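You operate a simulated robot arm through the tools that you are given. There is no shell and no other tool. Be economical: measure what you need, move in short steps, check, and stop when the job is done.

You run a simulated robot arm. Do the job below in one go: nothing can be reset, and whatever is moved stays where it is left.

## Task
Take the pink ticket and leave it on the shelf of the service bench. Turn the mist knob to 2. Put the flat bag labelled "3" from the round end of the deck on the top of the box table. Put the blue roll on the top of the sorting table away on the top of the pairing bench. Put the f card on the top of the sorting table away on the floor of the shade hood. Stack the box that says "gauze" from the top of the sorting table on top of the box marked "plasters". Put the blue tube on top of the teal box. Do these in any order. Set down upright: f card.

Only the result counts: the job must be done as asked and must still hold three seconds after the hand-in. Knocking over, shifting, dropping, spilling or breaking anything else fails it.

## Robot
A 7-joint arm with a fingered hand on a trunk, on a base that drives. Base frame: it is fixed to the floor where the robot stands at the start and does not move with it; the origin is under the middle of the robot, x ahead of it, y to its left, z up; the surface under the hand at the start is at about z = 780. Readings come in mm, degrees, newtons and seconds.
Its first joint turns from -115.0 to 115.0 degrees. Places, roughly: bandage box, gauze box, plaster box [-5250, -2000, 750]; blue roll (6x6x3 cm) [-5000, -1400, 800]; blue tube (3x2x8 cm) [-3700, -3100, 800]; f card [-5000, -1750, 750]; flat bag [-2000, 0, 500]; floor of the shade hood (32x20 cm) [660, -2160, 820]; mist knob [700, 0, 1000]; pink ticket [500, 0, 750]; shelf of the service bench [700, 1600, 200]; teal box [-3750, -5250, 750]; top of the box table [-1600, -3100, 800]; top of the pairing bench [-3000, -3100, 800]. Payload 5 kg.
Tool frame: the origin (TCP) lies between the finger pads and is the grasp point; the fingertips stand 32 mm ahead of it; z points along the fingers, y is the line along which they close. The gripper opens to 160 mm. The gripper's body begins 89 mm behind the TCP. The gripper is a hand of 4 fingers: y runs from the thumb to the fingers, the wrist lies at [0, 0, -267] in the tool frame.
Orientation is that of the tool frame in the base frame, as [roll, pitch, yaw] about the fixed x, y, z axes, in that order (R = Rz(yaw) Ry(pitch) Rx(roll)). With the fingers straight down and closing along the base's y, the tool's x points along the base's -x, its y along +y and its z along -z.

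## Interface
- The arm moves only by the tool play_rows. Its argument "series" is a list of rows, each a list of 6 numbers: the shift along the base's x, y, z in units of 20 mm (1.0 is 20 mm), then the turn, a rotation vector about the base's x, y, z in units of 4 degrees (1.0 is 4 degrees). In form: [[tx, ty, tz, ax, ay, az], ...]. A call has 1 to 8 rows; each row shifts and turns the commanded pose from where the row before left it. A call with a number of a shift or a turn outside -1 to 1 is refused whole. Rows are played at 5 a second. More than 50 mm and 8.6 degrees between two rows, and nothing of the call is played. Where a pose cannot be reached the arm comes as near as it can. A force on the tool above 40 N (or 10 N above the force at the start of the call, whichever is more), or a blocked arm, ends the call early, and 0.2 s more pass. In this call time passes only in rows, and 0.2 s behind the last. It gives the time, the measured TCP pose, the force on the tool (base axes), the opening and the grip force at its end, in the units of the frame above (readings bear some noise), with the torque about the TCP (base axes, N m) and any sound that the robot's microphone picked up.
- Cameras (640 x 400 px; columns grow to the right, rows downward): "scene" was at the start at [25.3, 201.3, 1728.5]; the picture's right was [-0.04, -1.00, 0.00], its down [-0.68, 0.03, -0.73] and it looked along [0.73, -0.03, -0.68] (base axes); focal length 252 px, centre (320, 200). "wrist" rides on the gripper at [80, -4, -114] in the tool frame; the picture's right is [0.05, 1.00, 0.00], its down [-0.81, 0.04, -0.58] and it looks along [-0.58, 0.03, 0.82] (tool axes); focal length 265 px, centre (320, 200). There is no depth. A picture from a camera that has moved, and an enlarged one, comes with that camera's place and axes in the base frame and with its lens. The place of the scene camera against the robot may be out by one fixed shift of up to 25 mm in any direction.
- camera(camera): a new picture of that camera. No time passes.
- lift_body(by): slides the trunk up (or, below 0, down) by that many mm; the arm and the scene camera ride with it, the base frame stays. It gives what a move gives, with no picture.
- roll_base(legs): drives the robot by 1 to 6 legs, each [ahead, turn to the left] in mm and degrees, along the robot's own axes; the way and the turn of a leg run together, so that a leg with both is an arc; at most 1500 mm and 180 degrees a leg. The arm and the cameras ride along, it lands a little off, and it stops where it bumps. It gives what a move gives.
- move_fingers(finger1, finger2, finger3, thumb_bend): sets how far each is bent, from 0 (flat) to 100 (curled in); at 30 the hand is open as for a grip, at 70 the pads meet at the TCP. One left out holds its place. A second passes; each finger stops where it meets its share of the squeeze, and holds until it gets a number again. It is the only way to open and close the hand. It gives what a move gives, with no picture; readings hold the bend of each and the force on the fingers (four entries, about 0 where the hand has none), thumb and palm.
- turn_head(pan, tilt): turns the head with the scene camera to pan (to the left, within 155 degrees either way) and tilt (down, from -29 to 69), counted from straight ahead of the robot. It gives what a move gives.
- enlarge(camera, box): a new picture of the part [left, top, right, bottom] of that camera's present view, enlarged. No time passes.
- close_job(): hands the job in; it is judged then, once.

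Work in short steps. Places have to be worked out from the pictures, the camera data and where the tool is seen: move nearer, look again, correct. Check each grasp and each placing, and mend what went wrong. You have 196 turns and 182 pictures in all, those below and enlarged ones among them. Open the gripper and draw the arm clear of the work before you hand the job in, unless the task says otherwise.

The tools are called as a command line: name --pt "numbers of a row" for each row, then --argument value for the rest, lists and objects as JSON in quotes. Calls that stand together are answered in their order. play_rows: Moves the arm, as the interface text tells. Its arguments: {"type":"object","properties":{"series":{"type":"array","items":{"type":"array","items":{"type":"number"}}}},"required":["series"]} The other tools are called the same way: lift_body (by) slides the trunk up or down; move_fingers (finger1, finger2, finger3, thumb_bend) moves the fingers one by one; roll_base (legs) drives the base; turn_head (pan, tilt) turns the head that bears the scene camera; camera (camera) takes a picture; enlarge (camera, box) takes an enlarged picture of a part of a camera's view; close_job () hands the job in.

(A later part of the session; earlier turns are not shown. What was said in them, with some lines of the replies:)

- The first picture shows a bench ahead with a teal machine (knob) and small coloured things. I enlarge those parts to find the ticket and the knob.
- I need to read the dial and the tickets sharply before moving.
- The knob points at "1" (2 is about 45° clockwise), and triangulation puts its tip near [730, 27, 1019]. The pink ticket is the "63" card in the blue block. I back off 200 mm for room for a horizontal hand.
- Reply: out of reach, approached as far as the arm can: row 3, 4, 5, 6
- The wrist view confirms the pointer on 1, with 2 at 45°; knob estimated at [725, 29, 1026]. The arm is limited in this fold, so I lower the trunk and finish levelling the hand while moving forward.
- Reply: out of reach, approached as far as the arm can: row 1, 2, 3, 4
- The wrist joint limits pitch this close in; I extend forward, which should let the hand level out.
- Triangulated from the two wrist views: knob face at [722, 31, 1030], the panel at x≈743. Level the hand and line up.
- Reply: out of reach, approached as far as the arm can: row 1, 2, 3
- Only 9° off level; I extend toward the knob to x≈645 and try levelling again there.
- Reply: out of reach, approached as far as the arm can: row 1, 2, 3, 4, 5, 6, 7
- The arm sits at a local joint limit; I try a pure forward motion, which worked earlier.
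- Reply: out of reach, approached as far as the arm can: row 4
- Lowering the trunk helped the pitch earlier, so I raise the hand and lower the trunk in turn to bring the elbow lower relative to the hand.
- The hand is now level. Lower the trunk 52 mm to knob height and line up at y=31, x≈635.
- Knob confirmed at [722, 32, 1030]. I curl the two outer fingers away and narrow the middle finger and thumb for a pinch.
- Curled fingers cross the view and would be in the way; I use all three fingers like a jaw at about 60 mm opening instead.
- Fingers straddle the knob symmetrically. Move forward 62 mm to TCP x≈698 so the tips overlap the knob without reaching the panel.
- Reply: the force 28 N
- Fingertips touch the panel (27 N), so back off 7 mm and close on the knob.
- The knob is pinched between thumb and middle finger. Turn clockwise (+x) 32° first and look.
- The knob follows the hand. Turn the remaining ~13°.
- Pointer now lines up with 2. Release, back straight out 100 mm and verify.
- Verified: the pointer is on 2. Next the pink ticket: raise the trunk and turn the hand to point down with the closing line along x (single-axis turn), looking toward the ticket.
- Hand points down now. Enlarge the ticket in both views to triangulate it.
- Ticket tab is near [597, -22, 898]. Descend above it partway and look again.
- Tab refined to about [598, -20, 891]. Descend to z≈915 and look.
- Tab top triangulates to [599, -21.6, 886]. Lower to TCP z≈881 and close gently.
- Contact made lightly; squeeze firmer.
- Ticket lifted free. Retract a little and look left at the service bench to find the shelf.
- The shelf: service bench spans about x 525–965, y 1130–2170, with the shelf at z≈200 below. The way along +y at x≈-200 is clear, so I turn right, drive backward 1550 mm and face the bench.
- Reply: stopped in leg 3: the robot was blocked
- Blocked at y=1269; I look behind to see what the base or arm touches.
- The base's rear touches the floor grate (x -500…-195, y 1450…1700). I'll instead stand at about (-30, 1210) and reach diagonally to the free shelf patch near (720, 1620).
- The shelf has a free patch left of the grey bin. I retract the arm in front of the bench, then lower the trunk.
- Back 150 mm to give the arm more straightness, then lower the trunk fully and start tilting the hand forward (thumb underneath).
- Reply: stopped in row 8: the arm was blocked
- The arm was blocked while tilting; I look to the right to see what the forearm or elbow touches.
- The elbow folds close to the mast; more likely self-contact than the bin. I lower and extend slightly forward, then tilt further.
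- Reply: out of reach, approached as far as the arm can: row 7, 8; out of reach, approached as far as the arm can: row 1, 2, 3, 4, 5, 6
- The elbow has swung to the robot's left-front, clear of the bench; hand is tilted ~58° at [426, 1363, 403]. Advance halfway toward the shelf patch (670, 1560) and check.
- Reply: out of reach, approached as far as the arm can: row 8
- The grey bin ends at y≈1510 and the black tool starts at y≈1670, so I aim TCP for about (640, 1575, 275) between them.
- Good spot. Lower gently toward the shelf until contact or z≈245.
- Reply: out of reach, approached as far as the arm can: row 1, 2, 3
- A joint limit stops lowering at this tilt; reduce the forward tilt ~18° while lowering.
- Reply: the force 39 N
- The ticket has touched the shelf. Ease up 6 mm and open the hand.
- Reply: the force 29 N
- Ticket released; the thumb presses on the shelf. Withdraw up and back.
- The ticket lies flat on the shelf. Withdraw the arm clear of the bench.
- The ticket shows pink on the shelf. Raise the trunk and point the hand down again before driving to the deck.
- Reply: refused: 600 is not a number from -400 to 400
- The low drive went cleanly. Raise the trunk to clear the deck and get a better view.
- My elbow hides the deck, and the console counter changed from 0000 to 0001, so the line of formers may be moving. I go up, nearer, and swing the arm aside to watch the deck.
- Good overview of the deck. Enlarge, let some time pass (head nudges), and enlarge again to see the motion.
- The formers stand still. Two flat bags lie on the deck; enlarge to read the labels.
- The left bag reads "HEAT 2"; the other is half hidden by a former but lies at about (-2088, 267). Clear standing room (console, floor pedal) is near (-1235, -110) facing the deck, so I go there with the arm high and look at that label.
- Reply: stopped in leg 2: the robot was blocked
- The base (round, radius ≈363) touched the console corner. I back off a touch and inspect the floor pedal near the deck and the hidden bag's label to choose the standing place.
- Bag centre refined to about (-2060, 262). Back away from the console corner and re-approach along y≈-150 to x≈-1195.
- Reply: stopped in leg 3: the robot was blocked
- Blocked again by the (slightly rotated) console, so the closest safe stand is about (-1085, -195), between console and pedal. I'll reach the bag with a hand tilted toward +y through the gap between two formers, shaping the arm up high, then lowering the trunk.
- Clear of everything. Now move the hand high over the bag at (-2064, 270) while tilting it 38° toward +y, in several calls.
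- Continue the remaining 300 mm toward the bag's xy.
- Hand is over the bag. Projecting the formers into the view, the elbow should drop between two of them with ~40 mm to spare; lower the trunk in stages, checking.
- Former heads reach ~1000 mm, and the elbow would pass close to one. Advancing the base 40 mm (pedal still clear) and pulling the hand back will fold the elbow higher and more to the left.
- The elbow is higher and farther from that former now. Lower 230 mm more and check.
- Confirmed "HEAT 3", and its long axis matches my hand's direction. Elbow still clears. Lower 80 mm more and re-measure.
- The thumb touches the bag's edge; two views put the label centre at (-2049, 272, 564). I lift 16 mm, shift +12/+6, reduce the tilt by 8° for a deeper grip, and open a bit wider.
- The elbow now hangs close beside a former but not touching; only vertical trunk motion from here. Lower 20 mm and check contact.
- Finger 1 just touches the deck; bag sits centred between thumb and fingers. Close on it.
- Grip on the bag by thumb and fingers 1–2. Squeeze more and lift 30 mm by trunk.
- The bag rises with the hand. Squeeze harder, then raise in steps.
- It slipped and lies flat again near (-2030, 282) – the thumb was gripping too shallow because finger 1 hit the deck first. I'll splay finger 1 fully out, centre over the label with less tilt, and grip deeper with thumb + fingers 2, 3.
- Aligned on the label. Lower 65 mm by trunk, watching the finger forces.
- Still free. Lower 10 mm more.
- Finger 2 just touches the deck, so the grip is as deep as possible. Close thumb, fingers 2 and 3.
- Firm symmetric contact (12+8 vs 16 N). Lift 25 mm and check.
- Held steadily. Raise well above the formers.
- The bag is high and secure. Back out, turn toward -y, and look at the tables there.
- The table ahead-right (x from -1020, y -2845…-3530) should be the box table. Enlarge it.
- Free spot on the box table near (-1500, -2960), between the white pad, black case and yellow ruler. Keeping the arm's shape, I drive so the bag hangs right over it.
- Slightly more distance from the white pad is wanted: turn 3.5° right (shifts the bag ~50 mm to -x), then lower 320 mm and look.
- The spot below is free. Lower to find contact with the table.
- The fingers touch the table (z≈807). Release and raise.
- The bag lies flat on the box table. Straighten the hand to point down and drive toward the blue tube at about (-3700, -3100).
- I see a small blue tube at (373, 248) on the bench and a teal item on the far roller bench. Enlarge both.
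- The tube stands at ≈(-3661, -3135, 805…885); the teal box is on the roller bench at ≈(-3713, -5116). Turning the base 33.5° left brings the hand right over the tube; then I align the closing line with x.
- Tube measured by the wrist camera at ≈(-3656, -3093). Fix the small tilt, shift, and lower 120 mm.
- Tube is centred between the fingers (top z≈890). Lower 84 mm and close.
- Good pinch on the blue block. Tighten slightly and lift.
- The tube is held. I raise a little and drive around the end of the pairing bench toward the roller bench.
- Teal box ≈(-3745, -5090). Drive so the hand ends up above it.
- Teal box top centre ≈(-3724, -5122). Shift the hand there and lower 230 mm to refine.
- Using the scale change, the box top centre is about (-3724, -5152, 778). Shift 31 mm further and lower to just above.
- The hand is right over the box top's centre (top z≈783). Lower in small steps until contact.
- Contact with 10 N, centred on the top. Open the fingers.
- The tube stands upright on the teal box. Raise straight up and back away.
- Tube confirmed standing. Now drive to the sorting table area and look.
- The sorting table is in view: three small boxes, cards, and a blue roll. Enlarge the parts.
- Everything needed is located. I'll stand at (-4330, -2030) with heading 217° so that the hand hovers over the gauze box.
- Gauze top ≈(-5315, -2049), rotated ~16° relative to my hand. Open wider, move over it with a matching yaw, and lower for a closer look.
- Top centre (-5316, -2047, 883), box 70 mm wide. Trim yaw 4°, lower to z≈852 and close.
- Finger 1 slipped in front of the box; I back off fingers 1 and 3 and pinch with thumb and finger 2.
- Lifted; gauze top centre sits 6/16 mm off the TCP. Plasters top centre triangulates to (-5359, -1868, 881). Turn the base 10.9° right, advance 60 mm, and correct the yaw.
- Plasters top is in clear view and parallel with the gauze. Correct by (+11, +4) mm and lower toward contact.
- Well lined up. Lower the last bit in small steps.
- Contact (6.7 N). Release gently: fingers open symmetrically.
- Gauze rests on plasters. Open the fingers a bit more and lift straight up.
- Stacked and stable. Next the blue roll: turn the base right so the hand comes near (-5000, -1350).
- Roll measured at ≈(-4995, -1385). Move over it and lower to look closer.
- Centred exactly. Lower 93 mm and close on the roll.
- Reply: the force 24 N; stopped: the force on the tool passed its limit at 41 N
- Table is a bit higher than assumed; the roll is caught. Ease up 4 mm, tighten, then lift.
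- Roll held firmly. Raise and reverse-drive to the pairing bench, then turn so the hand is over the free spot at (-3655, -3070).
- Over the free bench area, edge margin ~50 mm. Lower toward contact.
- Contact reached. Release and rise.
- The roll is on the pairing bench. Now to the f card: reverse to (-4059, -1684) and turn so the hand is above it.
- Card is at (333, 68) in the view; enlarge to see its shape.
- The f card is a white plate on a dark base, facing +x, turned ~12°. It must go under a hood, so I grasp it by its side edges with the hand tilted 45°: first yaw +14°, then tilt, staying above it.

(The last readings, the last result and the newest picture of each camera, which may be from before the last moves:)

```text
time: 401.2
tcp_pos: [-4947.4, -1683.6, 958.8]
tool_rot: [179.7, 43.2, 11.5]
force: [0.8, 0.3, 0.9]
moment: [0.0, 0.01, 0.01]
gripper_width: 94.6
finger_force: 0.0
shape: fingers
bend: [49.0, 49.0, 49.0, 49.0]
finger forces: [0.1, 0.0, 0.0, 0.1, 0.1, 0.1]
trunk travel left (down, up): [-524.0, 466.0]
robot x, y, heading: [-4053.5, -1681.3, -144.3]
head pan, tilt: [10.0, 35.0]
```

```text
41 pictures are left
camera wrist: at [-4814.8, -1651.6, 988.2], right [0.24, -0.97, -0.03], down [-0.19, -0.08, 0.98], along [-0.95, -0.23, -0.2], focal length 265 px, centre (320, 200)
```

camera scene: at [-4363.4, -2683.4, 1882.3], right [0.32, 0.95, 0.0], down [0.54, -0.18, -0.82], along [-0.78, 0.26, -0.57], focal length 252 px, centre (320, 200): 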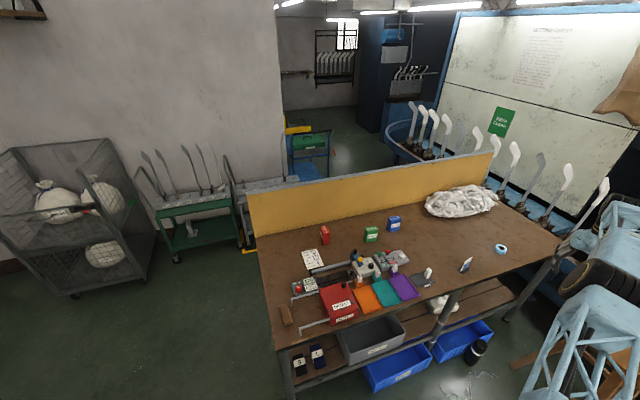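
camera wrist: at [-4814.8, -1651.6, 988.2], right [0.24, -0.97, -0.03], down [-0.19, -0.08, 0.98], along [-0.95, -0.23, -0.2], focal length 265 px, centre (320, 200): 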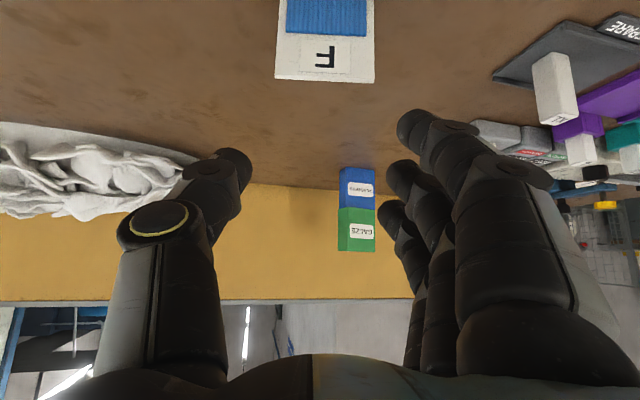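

Card front is square to the hand, top edge at z≈886, centre (-4952, -1685). Lower 98 mm so the fingers straddle its edges.

play_rows --pt "-0.2 -0.1 0 0 0 0"

lift_body --by -98

camera --camera "wrist"

```text
time: 401.6
tcp_pos: [-4950.7, -1686.5, 960.8]
tool_rot: [179.7, 43.1, 11.7]
force: [-0.4, 0.1, -1.0]
moment: [-0.02, 0.0, 0.03]
gripper_width: 94.7
finger_force: 0.1
shape: fingers
bend: [49.0, 49.0, 49.0, 49.0]
finger forces: [0.0, 0.0, 0.1, 0.1, 0.0, 0.0]
trunk travel left (down, up): [-524.0, 466.0]
robot x, y, heading: [-4053.2, -1682.2, -144.4]
head pan, tilt: [10.0, 35.0]
```

```text
time: 403.0
tcp_pos: [-4950.9, -1685.4, 861.4]
tool_rot: [179.8, 43.2, 11.6]
force: [-1.7, 1.1, -0.1]
moment: [0.01, 0.02, 0.01]
gripper_width: 94.6
finger_force: 0.1
shape: fingers
bend: [49.0, 49.0, 49.0, 49.0]
finger forces: [0.1, 0.0, 0.0, 0.1, 0.0, 0.1]
trunk travel left (down, up): [-426.0, 564.0]
robot x, y, heading: [-4056.4, -1682.9, -144.1]
head pan, tilt: [10.0, 35.0]
```

```text
40 pictures are left
camera wrist: at [-4818.6, -1653.7, 890.3], right [0.24, -0.97, -0.03], down [-0.19, -0.08, 0.98], along [-0.95, -0.23, -0.2], focal length 265 px, centre (320, 200)
```

wrist: 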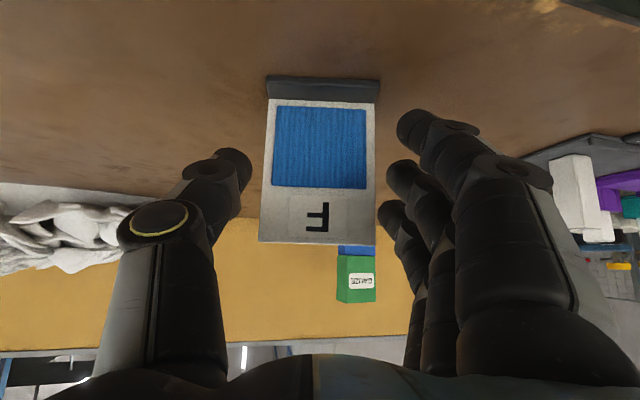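

Fingers flank the card well. Close on its side edges.

move_fingers --finger1 64 --finger2 64 --finger3 60 --thumb_bend 62

camera --camera "wrist"

```text
time: 404.0
tcp_pos: [-4951.3, -1685.7, 861.3]
tool_rot: [179.8, 43.2, 11.6]
force: [-0.3, -0.5, 2.4]
moment: [-0.06, -0.03, 0.0]
gripper_width: 60.2
finger_force: 8.4
shape: fingers
bend: [58.0, 62.0, 60.0, 61.0]
finger forces: [6.5, 2.2, 0.0, 0.1, 8.6, 0.0]
trunk travel left (down, up): [-426.0, 564.0]
robot x, y, heading: [-4051.6, -1681.2, -144.0]
head pan, tilt: [10.0, 35.0]
```

```text
39 pictures are left
camera wrist: at [-4818.6, -1653.8, 890.2], right [0.24, -0.97, -0.03], down [-0.19, -0.08, 0.98], along [-0.95, -0.23, -0.2], focal length 265 px, centre (320, 200)
```

wrist: 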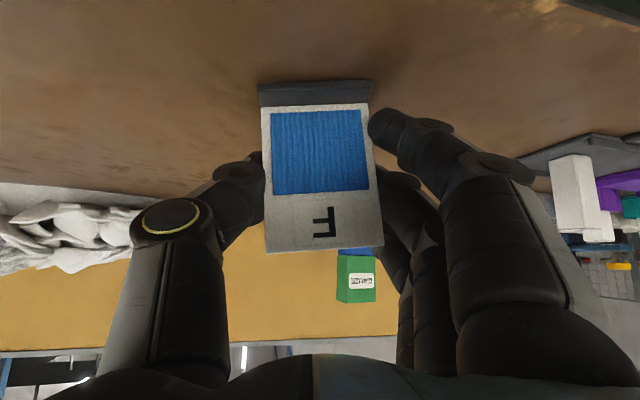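

Gripped by thumb and fingers 1–2. Tighten and lift 30 mm.

move_fingers --finger1 68 --finger2 68 --finger3 60 --thumb_bend 67

lift_body --by 30

camera --camera "wrist"

```text
time: 405.0
tcp_pos: [-4950.7, -1685.3, 862.8]
tool_rot: [179.8, 43.3, 11.6]
force: [-0.1, 1.1, 3.6]
moment: [-0.02, -0.03, -0.02]
gripper_width: 57.8
finger_force: 16.8
shape: fingers
bend: [57.0, 63.0, 60.0, 64.0]
finger forces: [8.1, 7.7, 0.1, 0.0, 17.8, 0.0]
trunk travel left (down, up): [-426.0, 564.0]
robot x, y, heading: [-4053.4, -1681.3, -144.4]
head pan, tilt: [10.0, 35.0]
```

```text
time: 405.7
tcp_pos: [-4950.0, -1684.4, 892.1]
tool_rot: [179.7, 43.2, 11.6]
force: [0.0, -0.8, -0.2]
moment: [0.03, 0.03, 0.0]
gripper_width: 58.0
finger_force: 15.9
shape: fingers
bend: [57.0, 63.0, 60.0, 64.0]
finger forces: [7.9, 8.0, 0.0, 0.0, 16.5, 0.0]
trunk travel left (down, up): [-456.0, 534.0]
robot x, y, heading: [-4052.7, -1685.6, -144.0]
head pan, tilt: [10.0, 35.0]
```

```text
38 pictures are left
camera wrist: at [-4818.7, -1653.8, 919.8], right [0.24, -0.97, -0.03], down [-0.19, -0.08, 0.98], along [-0.95, -0.23, -0.2], focal length 265 px, centre (320, 200)
```

wrist: 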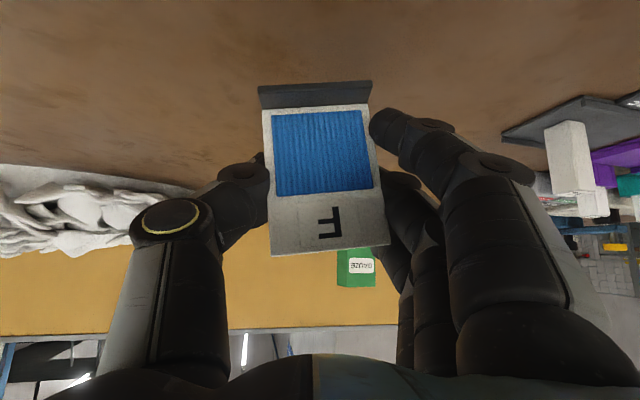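

The card comes up whole with its base. Raise and drive over to the shade hood.

lift_body --by 250

roll_base --legs '[[0, 139.5], [1500, 0], [1500, 0], [550, 0]]'

turn_head --pan -5 --tilt 35

camera --camera "scene"

```text
time: 408.3
tcp_pos: [-4951.6, -1685.3, 1142.1]
tool_rot: [179.8, 43.2, 11.6]
force: [1.0, 0.1, 0.3]
moment: [0.02, 0.0, 0.03]
gripper_width: 58.4
finger_force: 16.4
shape: fingers
bend: [57.0, 63.0, 60.0, 64.0]
finger forces: [7.9, 8.0, 0.0, 0.0, 16.5, 0.0]
trunk travel left (down, up): [-706.0, 284.0]
robot x, y, heading: [-4054.7, -1678.8, -144.1]
head pan, tilt: [10.0, 35.0]
```

```text
time: 416.7
tcp_pos: [-3162.2, -2255.7, 1140.1]
tool_rot: [179.9, 43.0, 152.7]
force: [1.3, 1.0, -1.7]
moment: [-0.04, 0.09, -0.11]
gripper_width: 57.5
finger_force: 15.0
shape: fingers
bend: [57.0, 63.0, 60.0, 64.0]
finger forces: [7.0, 7.5, 0.0, 0.0, 15.4, 0.0]
trunk travel left (down, up): [-706.0, 284.0]
robot x, y, heading: [-3858.7, -1696.3, -3.0]
head pan, tilt: [10.0, 35.0]
stopped in leg 2: the robot was blocked; the commanded pose is now the measured one
```

```text
time: 417.4
tcp_pos: [-3168.4, -2257.4, 1144.0]
tool_rot: [179.9, 43.3, 152.6]
force: [-0.3, 0.4, -0.8]
moment: [0.04, 0.0, -0.01]
gripper_width: 57.6
finger_force: 14.7
shape: fingers
bend: [57.0, 63.0, 60.0, 64.0]
finger forces: [6.9, 7.5, 0.0, 0.0, 15.3, 0.0]
trunk travel left (down, up): [-706.0, 284.0]
robot x, y, heading: [-3866.9, -1693.2, -3.0]
head pan, tilt: [-5.0, 35.0]
```

```text
37 pictures are left
camera scene: at [-3821.1, -1498.3, 1896.3], right [-0.14, -0.99, 0.0], down [-0.57, 0.08, -0.82], along [0.81, -0.11, -0.57], focal length 252 px, centre (320, 200)
```

scene: 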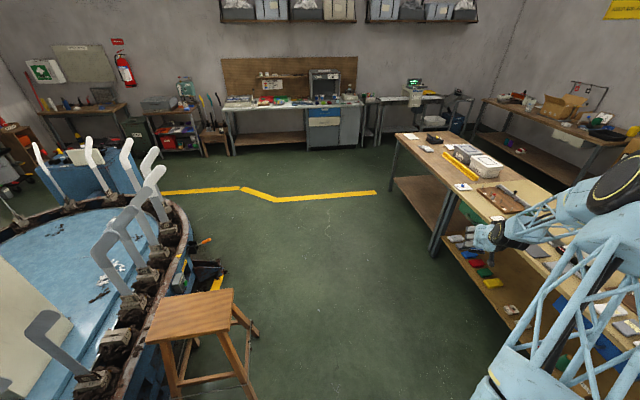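

Blocked at x≈-3860; look down in front to see what it is.

turn_head --pan 25 --tilt 66

camera --camera "scene"

```text
time: 418.4
tcp_pos: [-3167.6, -2257.9, 1145.3]
tool_rot: [179.8, 43.3, 152.4]
force: [-0.2, -0.4, -0.8]
moment: [0.02, 0.01, -0.01]
gripper_width: 57.6
finger_force: 14.9
shape: fingers
bend: [57.0, 63.0, 60.0, 64.0]
finger forces: [6.9, 7.5, 0.0, 0.1, 15.2, 0.0]
trunk travel left (down, up): [-706.0, 284.0]
robot x, y, heading: [-3861.6, -1692.7, -2.8]
head pan, tilt: [25.0, 66.0]
```

```text
36 pictures are left
camera scene: at [-3853.9, -1463.7, 1855.5], right [0.37, -0.93, 0.0], down [-0.85, -0.34, -0.41], along [0.38, 0.15, -0.91], focal length 252 px, centre (320, 200)
```

scene: 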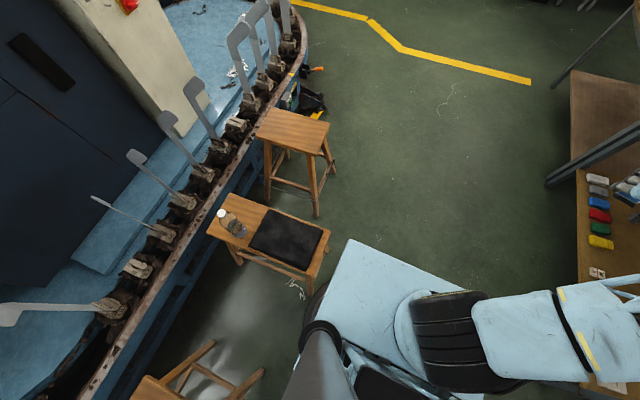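

My base touched the end of a bench with a bottle (bottle still stands). Back off and take the lane y≈-2140 that I used before.

roll_base --legs '[[-200, 0], [0, -57], [520, 0], [0, 60], [1500, 0], [1500, 0]]'

camera --camera "wrist"

```text
time: 442.1
tcp_pos: [-112.3, -2703.5, 1144.9]
tool_rot: [179.7, 43.3, 154.5]
force: [-0.3, 0.2, -0.5]
moment: [0.04, -0.01, 0.01]
gripper_width: 57.1
finger_force: 13.1
shape: fingers
bend: [58.0, 63.0, 60.0, 64.0]
finger forces: [6.3, 7.0, 0.0, 0.0, 14.1, 0.1]
trunk travel left (down, up): [-706.0, 284.0]
robot x, y, heading: [-825.8, -2160.8, -1.1]
head pan, tilt: [25.0, 66.0]
```

```text
35 pictures are left
camera wrist: at [-237.2, -2648.6, 1172.0], right [0.39, 0.92, -0.03], down [0.2, -0.05, 0.98], along [0.9, -0.39, -0.2], focal length 265 px, centre (320, 200)
```

wrist: 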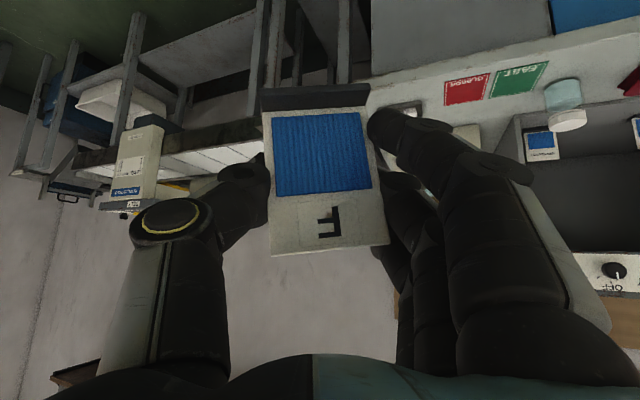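

Card still held. Now look at the hood with the scene camera.

turn_head --pan 5 --tilt 30

camera --camera "scene"

```text
time: 443.1
tcp_pos: [-111.8, -2703.3, 1144.0]
tool_rot: [179.7, 43.4, 154.5]
force: [0.1, 0.0, 0.4]
moment: [0.01, 0.0, -0.01]
gripper_width: 57.0
finger_force: 13.6
shape: fingers
bend: [58.0, 63.0, 60.0, 64.0]
finger forces: [6.3, 6.9, 0.0, 0.0, 14.1, 0.0]
trunk travel left (down, up): [-706.0, 284.0]
robot x, y, heading: [-829.0, -2161.7, -1.0]
head pan, tilt: [5.0, 30.0]
```

```text
34 pictures are left
camera scene: at [-790.3, -1951.9, 1904.0], right [0.07, -1.0, 0.0], down [-0.5, -0.04, -0.87], along [0.86, 0.06, -0.5], focal length 252 px, centre (320, 200)
```

scene: 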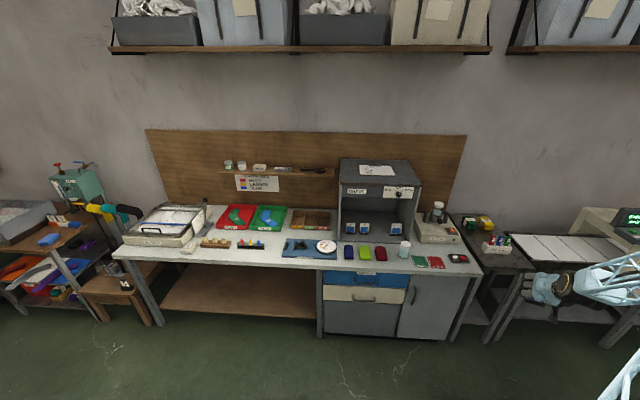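

enlarge --camera "scene" --box '[320, 145, 450, 275]'

```text
3.08 times, centred on (385, 210) of scene
camera zoom: at [-790.3, -1951.9, 1904.0], right [0.07, -1.0, 0.0], down [-0.5, -0.04, -0.87], along [0.86, 0.06, -0.5], focal length 774 px, centre (120, 169)
```

zoom: 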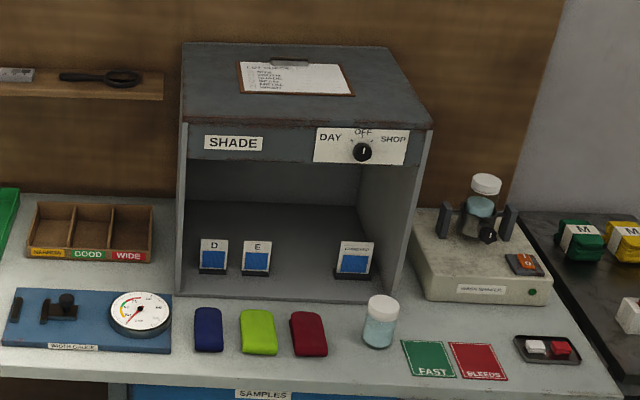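

The hood floor holds cards D, E and one at the right, with a gap for F at about (635, -2272); opening height up to z≈1157. I drive to stage the hand in front of that gap, pointing along +x.

roll_base --legs '[[0, 11.1], [405, 0], [0, 14.4]]'

camera --camera "wrist"

```text
time: 447.3
tcp_pos: [448.8, -2274.7, 1144.2]
tool_rot: [179.9, 43.4, 179.8]
force: [0.2, 0.8, -0.6]
moment: [-0.05, -0.01, -0.04]
gripper_width: 56.8
finger_force: 13.6
shape: fingers
bend: [58.0, 63.0, 60.0, 64.0]
finger forces: [6.2, 7.0, 0.0, 0.1, 13.9, 0.0]
trunk travel left (down, up): [-706.0, 284.0]
robot x, y, heading: [-427.6, -2093.6, 24.2]
head pan, tilt: [5.0, 30.0]
```

```text
32 pictures are left
camera wrist: at [312.4, -2279.4, 1172.2], right [-0.04, 1.0, -0.03], down [0.2, 0.04, 0.98], along [0.98, 0.03, -0.2], focal length 265 px, centre (320, 200)
```

wrist: 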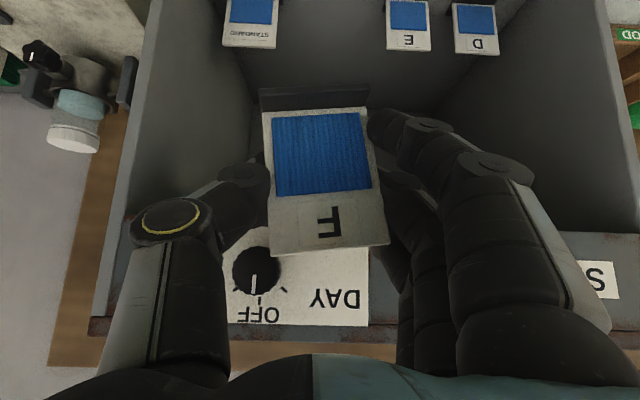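

Gap between STANDARD and E spans y -2333…-2188, so centre is -2260; lip at z≈1160. The card hangs ~5° rolled, so I correct that, shift +14 mm in y, lower to z≈929 and look.

play_rows --pt "0 0.35 0 0.66 0 0" --pt "0 0.35 0 0.66 0 0"

lift_body --by -212

camera --camera "wrist"

```text
time: 447.9
tcp_pos: [449.5, -2262.3, 1145.0]
tool_rot: [172.6, 43.0, 174.8]
force: [-0.4, 0.6, -0.3]
moment: [-0.03, 0.01, -0.01]
gripper_width: 56.6
finger_force: 14.5
shape: fingers
bend: [58.0, 63.0, 60.0, 64.0]
finger forces: [6.1, 6.8, 0.1, 0.1, 13.9, 0.1]
trunk travel left (down, up): [-706.0, 284.0]
robot x, y, heading: [-428.8, -2091.3, 24.2]
head pan, tilt: [5.0, 30.0]
```

```text
time: 450.1
tcp_pos: [449.8, -2263.0, 932.8]
tool_rot: [172.6, 43.0, 174.8]
force: [1.3, -0.5, -0.3]
moment: [0.03, 0.0, 0.01]
gripper_width: 56.8
finger_force: 12.7
shape: fingers
bend: [58.0, 63.0, 60.0, 64.0]
finger forces: [6.1, 6.8, 0.1, 0.0, 13.9, 0.1]
trunk travel left (down, up): [-494.0, 496.0]
robot x, y, heading: [-424.4, -2095.5, 24.3]
head pan, tilt: [5.0, 30.0]
```

```text
31 pictures are left
camera wrist: at [312.2, -2268.9, 960.2], right [-0.04, 1.0, 0.06], down [0.2, -0.05, 0.98], along [0.98, 0.05, -0.2], focal length 265 px, centre (320, 200)
```

wrist: 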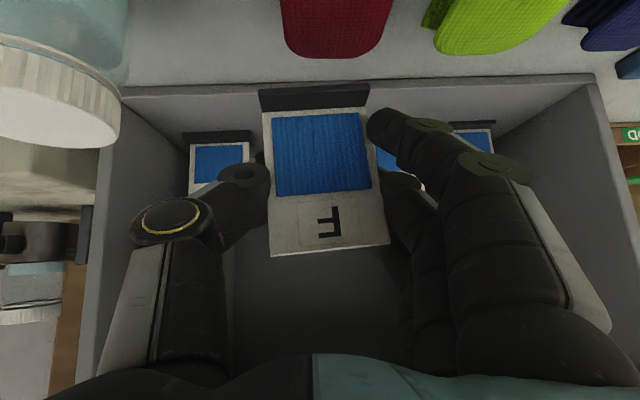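

Level now. The floor is at about z≈807. Advance 150 mm into the hood.

play_rows --pt "0.95 0 0 0 0 0" --pt "0.95 0 0 0 0 0" --pt "0.95 0 0 0 0 0" --pt "0.95 0 0 0 0 0" --pt "0.95 0 0 0 0 0" --pt "0.95 0 0 0 0 0" --pt "0.95 0 0 0 0 0" --pt "0.95 0 0 0 0 0"

camera --camera "wrist"

turn_head --pan -22 --tilt 30

camera --camera "scene"

```text
time: 451.9
tcp_pos: [602.1, -2263.2, 931.8]
tool_rot: [172.6, 43.1, 174.7]
force: [-0.3, 0.3, -0.2]
moment: [-0.03, 0.04, -0.01]
gripper_width: 56.8
finger_force: 13.6
shape: fingers
bend: [58.0, 64.0, 60.0, 64.0]
finger forces: [6.2, 6.7, 0.1, 0.0, 13.8, 0.0]
trunk travel left (down, up): [-494.0, 496.0]
robot x, y, heading: [-427.4, -2092.9, 24.3]
head pan, tilt: [5.0, 30.0]
```

```text
30 pictures are left
camera wrist: at [464.0, -2269.1, 960.0], right [-0.03, 1.0, 0.06], down [0.2, -0.05, 0.98], along [0.98, 0.05, -0.2], focal length 265 px, centre (320, 200)
```

wrist: 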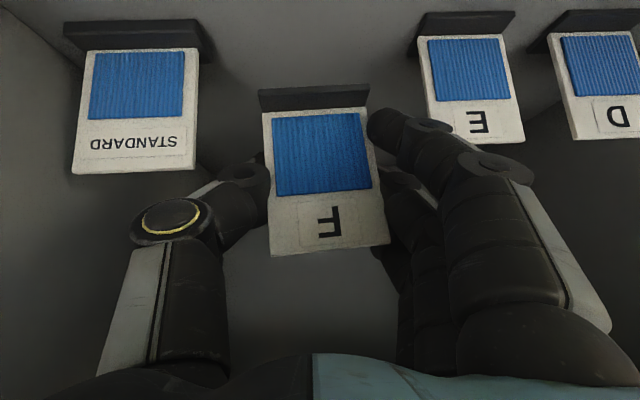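

```text
time: 452.8
tcp_pos: [600.7, -2262.7, 932.3]
tool_rot: [172.6, 43.0, 174.8]
force: [0.6, 0.8, -0.2]
moment: [0.0, -0.04, 0.01]
gripper_width: 56.7
finger_force: 13.2
shape: fingers
bend: [58.0, 64.0, 60.0, 64.0]
finger forces: [6.1, 6.7, 0.0, 0.0, 13.7, 0.0]
trunk travel left (down, up): [-494.0, 496.0]
robot x, y, heading: [-432.6, -2093.0, 24.1]
head pan, tilt: [-22.0, 30.0]
```

```text
29 pictures are left
camera scene: at [-472.6, -1927.5, 1692.1], right [0.04, -1.0, 0.0], down [-0.5, -0.02, -0.87], along [0.87, 0.04, -0.5], focal length 252 px, centre (320, 200)
```

scene: 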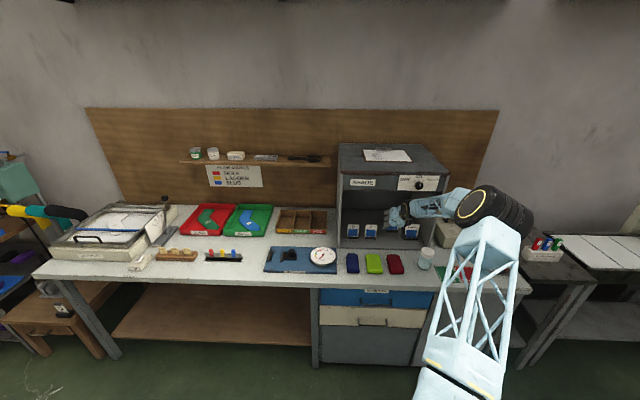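

F is centred in the gap, aligned with its neighbours. Move 18 mm further in and lower to near the floor.

play_rows --pt "0.9 0.1 0 0 0 0"

lift_body --by -55

camera --camera "wrist"

```text
time: 453.2
tcp_pos: [619.2, -2260.2, 931.4]
tool_rot: [172.6, 43.1, 174.8]
force: [-0.6, 0.4, -0.1]
moment: [-0.02, 0.02, -0.03]
gripper_width: 56.9
finger_force: 12.8
shape: fingers
bend: [58.0, 64.0, 60.0, 64.0]
finger forces: [6.0, 6.8, 0.0, 0.0, 13.6, 0.1]
trunk travel left (down, up): [-494.0, 496.0]
robot x, y, heading: [-429.8, -2093.6, 24.1]
head pan, tilt: [-22.0, 30.0]
```

```text
time: 454.2
tcp_pos: [619.1, -2260.2, 877.1]
tool_rot: [172.6, 43.1, 174.8]
force: [0.5, -0.2, 0.5]
moment: [-0.01, 0.01, -0.01]
gripper_width: 56.7
finger_force: 13.2
shape: fingers
bend: [58.0, 64.0, 60.0, 64.0]
finger forces: [6.0, 6.7, 0.1, 0.0, 13.7, 0.0]
trunk travel left (down, up): [-439.0, 551.0]
robot x, y, heading: [-427.6, -2093.4, 24.3]
head pan, tilt: [-22.0, 30.0]
```

```text
28 pictures are left
camera wrist: at [481.6, -2267.1, 905.0], right [-0.04, 1.0, 0.06], down [0.2, -0.05, 0.98], along [0.98, 0.05, -0.2], focal length 265 px, centre (320, 200)
```

wrist: 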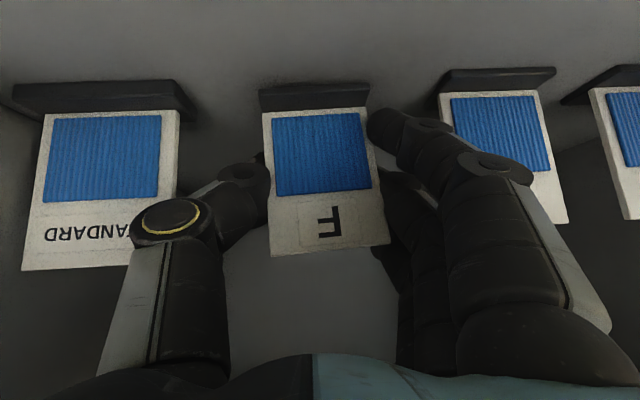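

Still clear. Lower in small steps to contact.

lift_body --by -8

lift_body --by -4

```text
time: 454.8
tcp_pos: [618.6, -2261.0, 872.2]
tool_rot: [172.5, 43.2, 174.8]
force: [1.8, -1.0, 11.1]
moment: [0.26, 0.02, -0.03]
gripper_width: 56.9
finger_force: 16.2
shape: fingers
bend: [58.0, 64.0, 60.0, 64.0]
finger forces: [7.5, 8.2, 0.0, 0.1, 16.3, 0.0]
trunk travel left (down, up): [-431.0, 559.0]
robot x, y, heading: [-431.6, -2093.2, 24.1]
head pan, tilt: [-22.0, 30.0]
```

```text
time: 455.3
tcp_pos: [619.0, -2261.4, 869.8]
tool_rot: [172.6, 43.4, 174.7]
force: [4.4, -5.3, 21.4]
moment: [0.32, -0.01, -0.08]
gripper_width: 57.1
finger_force: 17.8
shape: fingers
bend: [58.0, 64.0, 60.0, 64.0]
finger forces: [7.9, 9.2, 0.0, 0.1, 19.6, 0.0]
trunk travel left (down, up): [-427.0, 563.0]
robot x, y, heading: [-425.7, -2091.5, 24.3]
head pan, tilt: [-22.0, 30.0]
```

Firm contact (21 N) with the floor. Open slowly and check.

move_fingers --finger1 54 --finger2 57 --finger3 56 --thumb_bend 58

camera --camera "wrist"

```text
time: 456.3
tcp_pos: [618.0, -2261.2, 866.4]
tool_rot: [172.6, 42.9, 174.8]
force: [-0.1, -0.4, 0.8]
moment: [0.0, 0.03, -0.03]
gripper_width: 69.4
finger_force: 0.1
shape: fingers
bend: [54.0, 56.0, 56.0, 57.0]
finger forces: [0.0, 0.0, 0.0, 0.1, 0.0, 0.0]
trunk travel left (down, up): [-427.0, 563.0]
robot x, y, heading: [-426.2, -2093.0, 24.6]
head pan, tilt: [-22.0, 30.0]
```

```text
27 pictures are left
camera wrist: at [481.6, -2267.1, 892.5], right [-0.04, 1.0, 0.06], down [0.2, -0.05, 0.98], along [0.98, 0.05, -0.2], focal length 265 px, centre (320, 200)
```

wrist: 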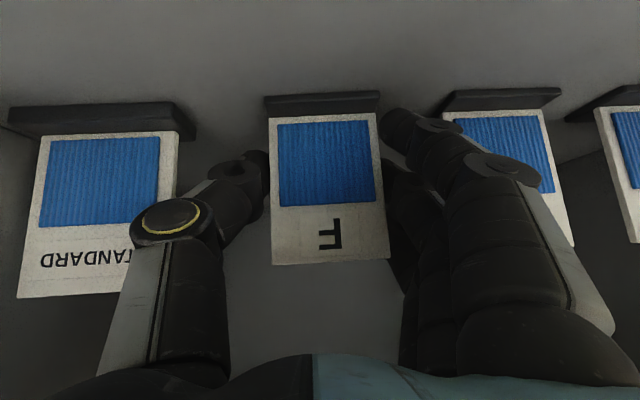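

F stands upright on the floor. Open a little wider and withdraw up and back.

move_fingers --finger1 51 --finger2 51 --finger3 51 --thumb_bend 53

lift_body --by 65

play_rows --pt "-0.8 0 0.5 0 0 0" --pt "-1 0 0.3 0 0 0" --pt "-1 0 0 0 0 0" --pt "-1 0 0 0 0 0" --pt "-1 0 0 0 0 0" --pt "-1 0 0 0 0 0" --pt "-1 0 0 0 0 0" --pt "-1 0 0 0 0 0"

camera --camera "wrist"

```text
time: 457.3
tcp_pos: [618.3, -2260.2, 865.0]
tool_rot: [172.6, 43.0, 174.8]
force: [-0.2, -0.1, -0.5]
moment: [-0.01, 0.03, 0.0]
gripper_width: 82.5
finger_force: 0.1
shape: fingers
bend: [51.0, 51.0, 51.0, 53.0]
finger forces: [0.0, 0.1, 0.0, 0.0, 0.0, 0.1]
trunk travel left (down, up): [-427.0, 563.0]
robot x, y, heading: [-428.2, -2093.6, 24.4]
head pan, tilt: [-22.0, 30.0]
```

```text
time: 458.3
tcp_pos: [619.9, -2260.7, 929.7]
tool_rot: [172.5, 43.0, 174.8]
force: [0.7, 0.2, 0.4]
moment: [-0.01, 0.0, 0.02]
gripper_width: 82.7
finger_force: 0.1
shape: fingers
bend: [51.0, 51.0, 51.0, 53.0]
finger forces: [0.0, 0.0, 0.0, 0.0, 0.1, 0.1]
trunk travel left (down, up): [-492.0, 498.0]
robot x, y, heading: [-430.9, -2088.3, 24.0]
head pan, tilt: [-22.0, 30.0]
```

```text
time: 460.1
tcp_pos: [462.3, -2260.1, 947.5]
tool_rot: [172.6, 43.1, 174.8]
force: [0.8, 0.1, 0.0]
moment: [0.02, 0.03, -0.02]
gripper_width: 82.9
finger_force: 0.0
shape: fingers
bend: [51.0, 51.0, 51.0, 53.0]
finger forces: [0.0, 0.0, 0.0, 0.0, 0.0, 0.1]
trunk travel left (down, up): [-492.0, 498.0]
robot x, y, heading: [-427.4, -2096.1, 24.2]
head pan, tilt: [-22.0, 30.0]
```

```text
26 pictures are left
camera wrist: at [325.5, -2266.9, 974.3], right [-0.04, 1.0, 0.06], down [0.2, -0.05, 0.98], along [0.98, 0.05, -0.19], focal length 265 px, centre (320, 200)
```

wrist: 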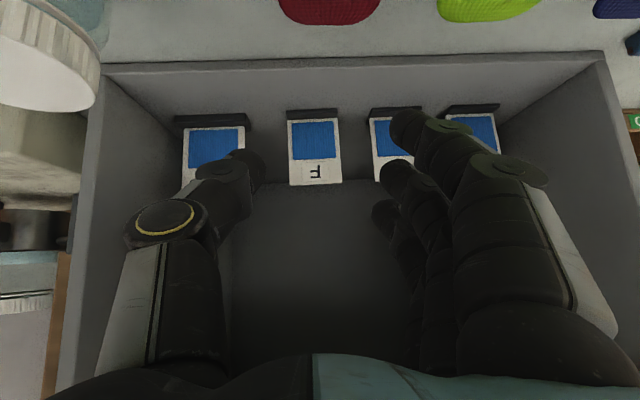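

The F card stands in line with the others. Raise, back away and open the hand before the hand-in; a last look at the hood.

lift_body --by 200

roll_base --legs '[[-350, 0]]'

move_fingers --finger1 30 --finger2 30 --finger3 30 --thumb_bend 30

camera --camera "scene"

```text
time: 462.3
tcp_pos: [462.3, -2260.7, 1146.1]
tool_rot: [172.6, 43.0, 174.8]
force: [0.2, -0.7, -0.3]
moment: [0.01, 0.01, -0.04]
gripper_width: 82.4
finger_force: 0.0
shape: fingers
bend: [51.0, 51.0, 51.0, 53.0]
finger forces: [0.0, 0.0, 0.1, 0.0, 0.1, 0.1]
trunk travel left (down, up): [-692.0, 298.0]
robot x, y, heading: [-427.3, -2094.0, 24.2]
head pan, tilt: [-22.0, 30.0]
```

```text
time: 464.6
tcp_pos: [140.9, -2408.4, 1146.1]
tool_rot: [172.6, 43.1, 174.7]
force: [-0.1, -0.3, 0.7]
moment: [-0.04, -0.01, 0.0]
gripper_width: 82.6
finger_force: 0.1
shape: fingers
bend: [51.0, 51.0, 51.0, 53.0]
finger forces: [0.0, 0.0, 0.0, 0.1, 0.1, 0.1]
trunk travel left (down, up): [-692.0, 298.0]
robot x, y, heading: [-749.3, -2234.7, 24.3]
head pan, tilt: [-22.0, 30.0]
```

```text
time: 465.6
tcp_pos: [141.0, -2407.3, 1146.2]
tool_rot: [172.6, 43.0, 174.7]
force: [0.4, 0.1, -0.6]
moment: [-0.02, 0.0, -0.01]
gripper_width: 170.2
finger_force: 0.0
shape: fingers
bend: [30.0, 30.0, 30.0, 30.0]
finger forces: [0.1, 0.0, 0.0, 0.0, 0.1, 0.0]
trunk travel left (down, up): [-692.0, 298.0]
robot x, y, heading: [-750.7, -2236.0, 24.3]
head pan, tilt: [-22.0, 30.0]
```

```text
25 pictures are left
camera scene: at [-793.4, -2071.9, 1890.1], right [0.04, -1.0, 0.0], down [-0.5, -0.02, -0.87], along [0.87, 0.03, -0.5], focal length 252 px, centre (320, 200)
```

scene: 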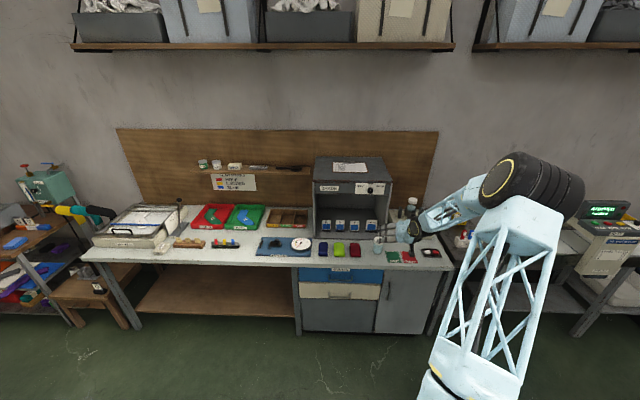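

Four cards now stand in the hood, the arm is clear and the hand is open; every other item was checked when it was placed. Handing in.

close_job

```text
The job is handed in.
```

I completed all seven tasks, and each one looked right in the last picture I took of it. The job is handed in, with the hand open and the arm clear.

- **Pink ticket:** lies flat on the shelf of the service bench.
- **Mist knob:** points to 2.
- **"HEAT 3" bag:** lies flat on the box table. The first grip slipped, so it dropped about 25 mm back onto the deck before I picked it up again.
- **Blue roll:** sits on the pairing bench, near the end where the blue tube stood.
- **f card:** stands upright on the floor of the shade hood, between E and STANDARD.
- **Gauze box:** sits on the plasters box, turned slightly but stable.
- **Blue tube:** stands on the teal box.

Two bumps could count against the result. The base touched the control console twice while I lined up for the bag. It also touched a bench with a bottle on it on the way to the hood. The bottle was still standing, but I could not tell whether the console or the bench had shifted slightly.
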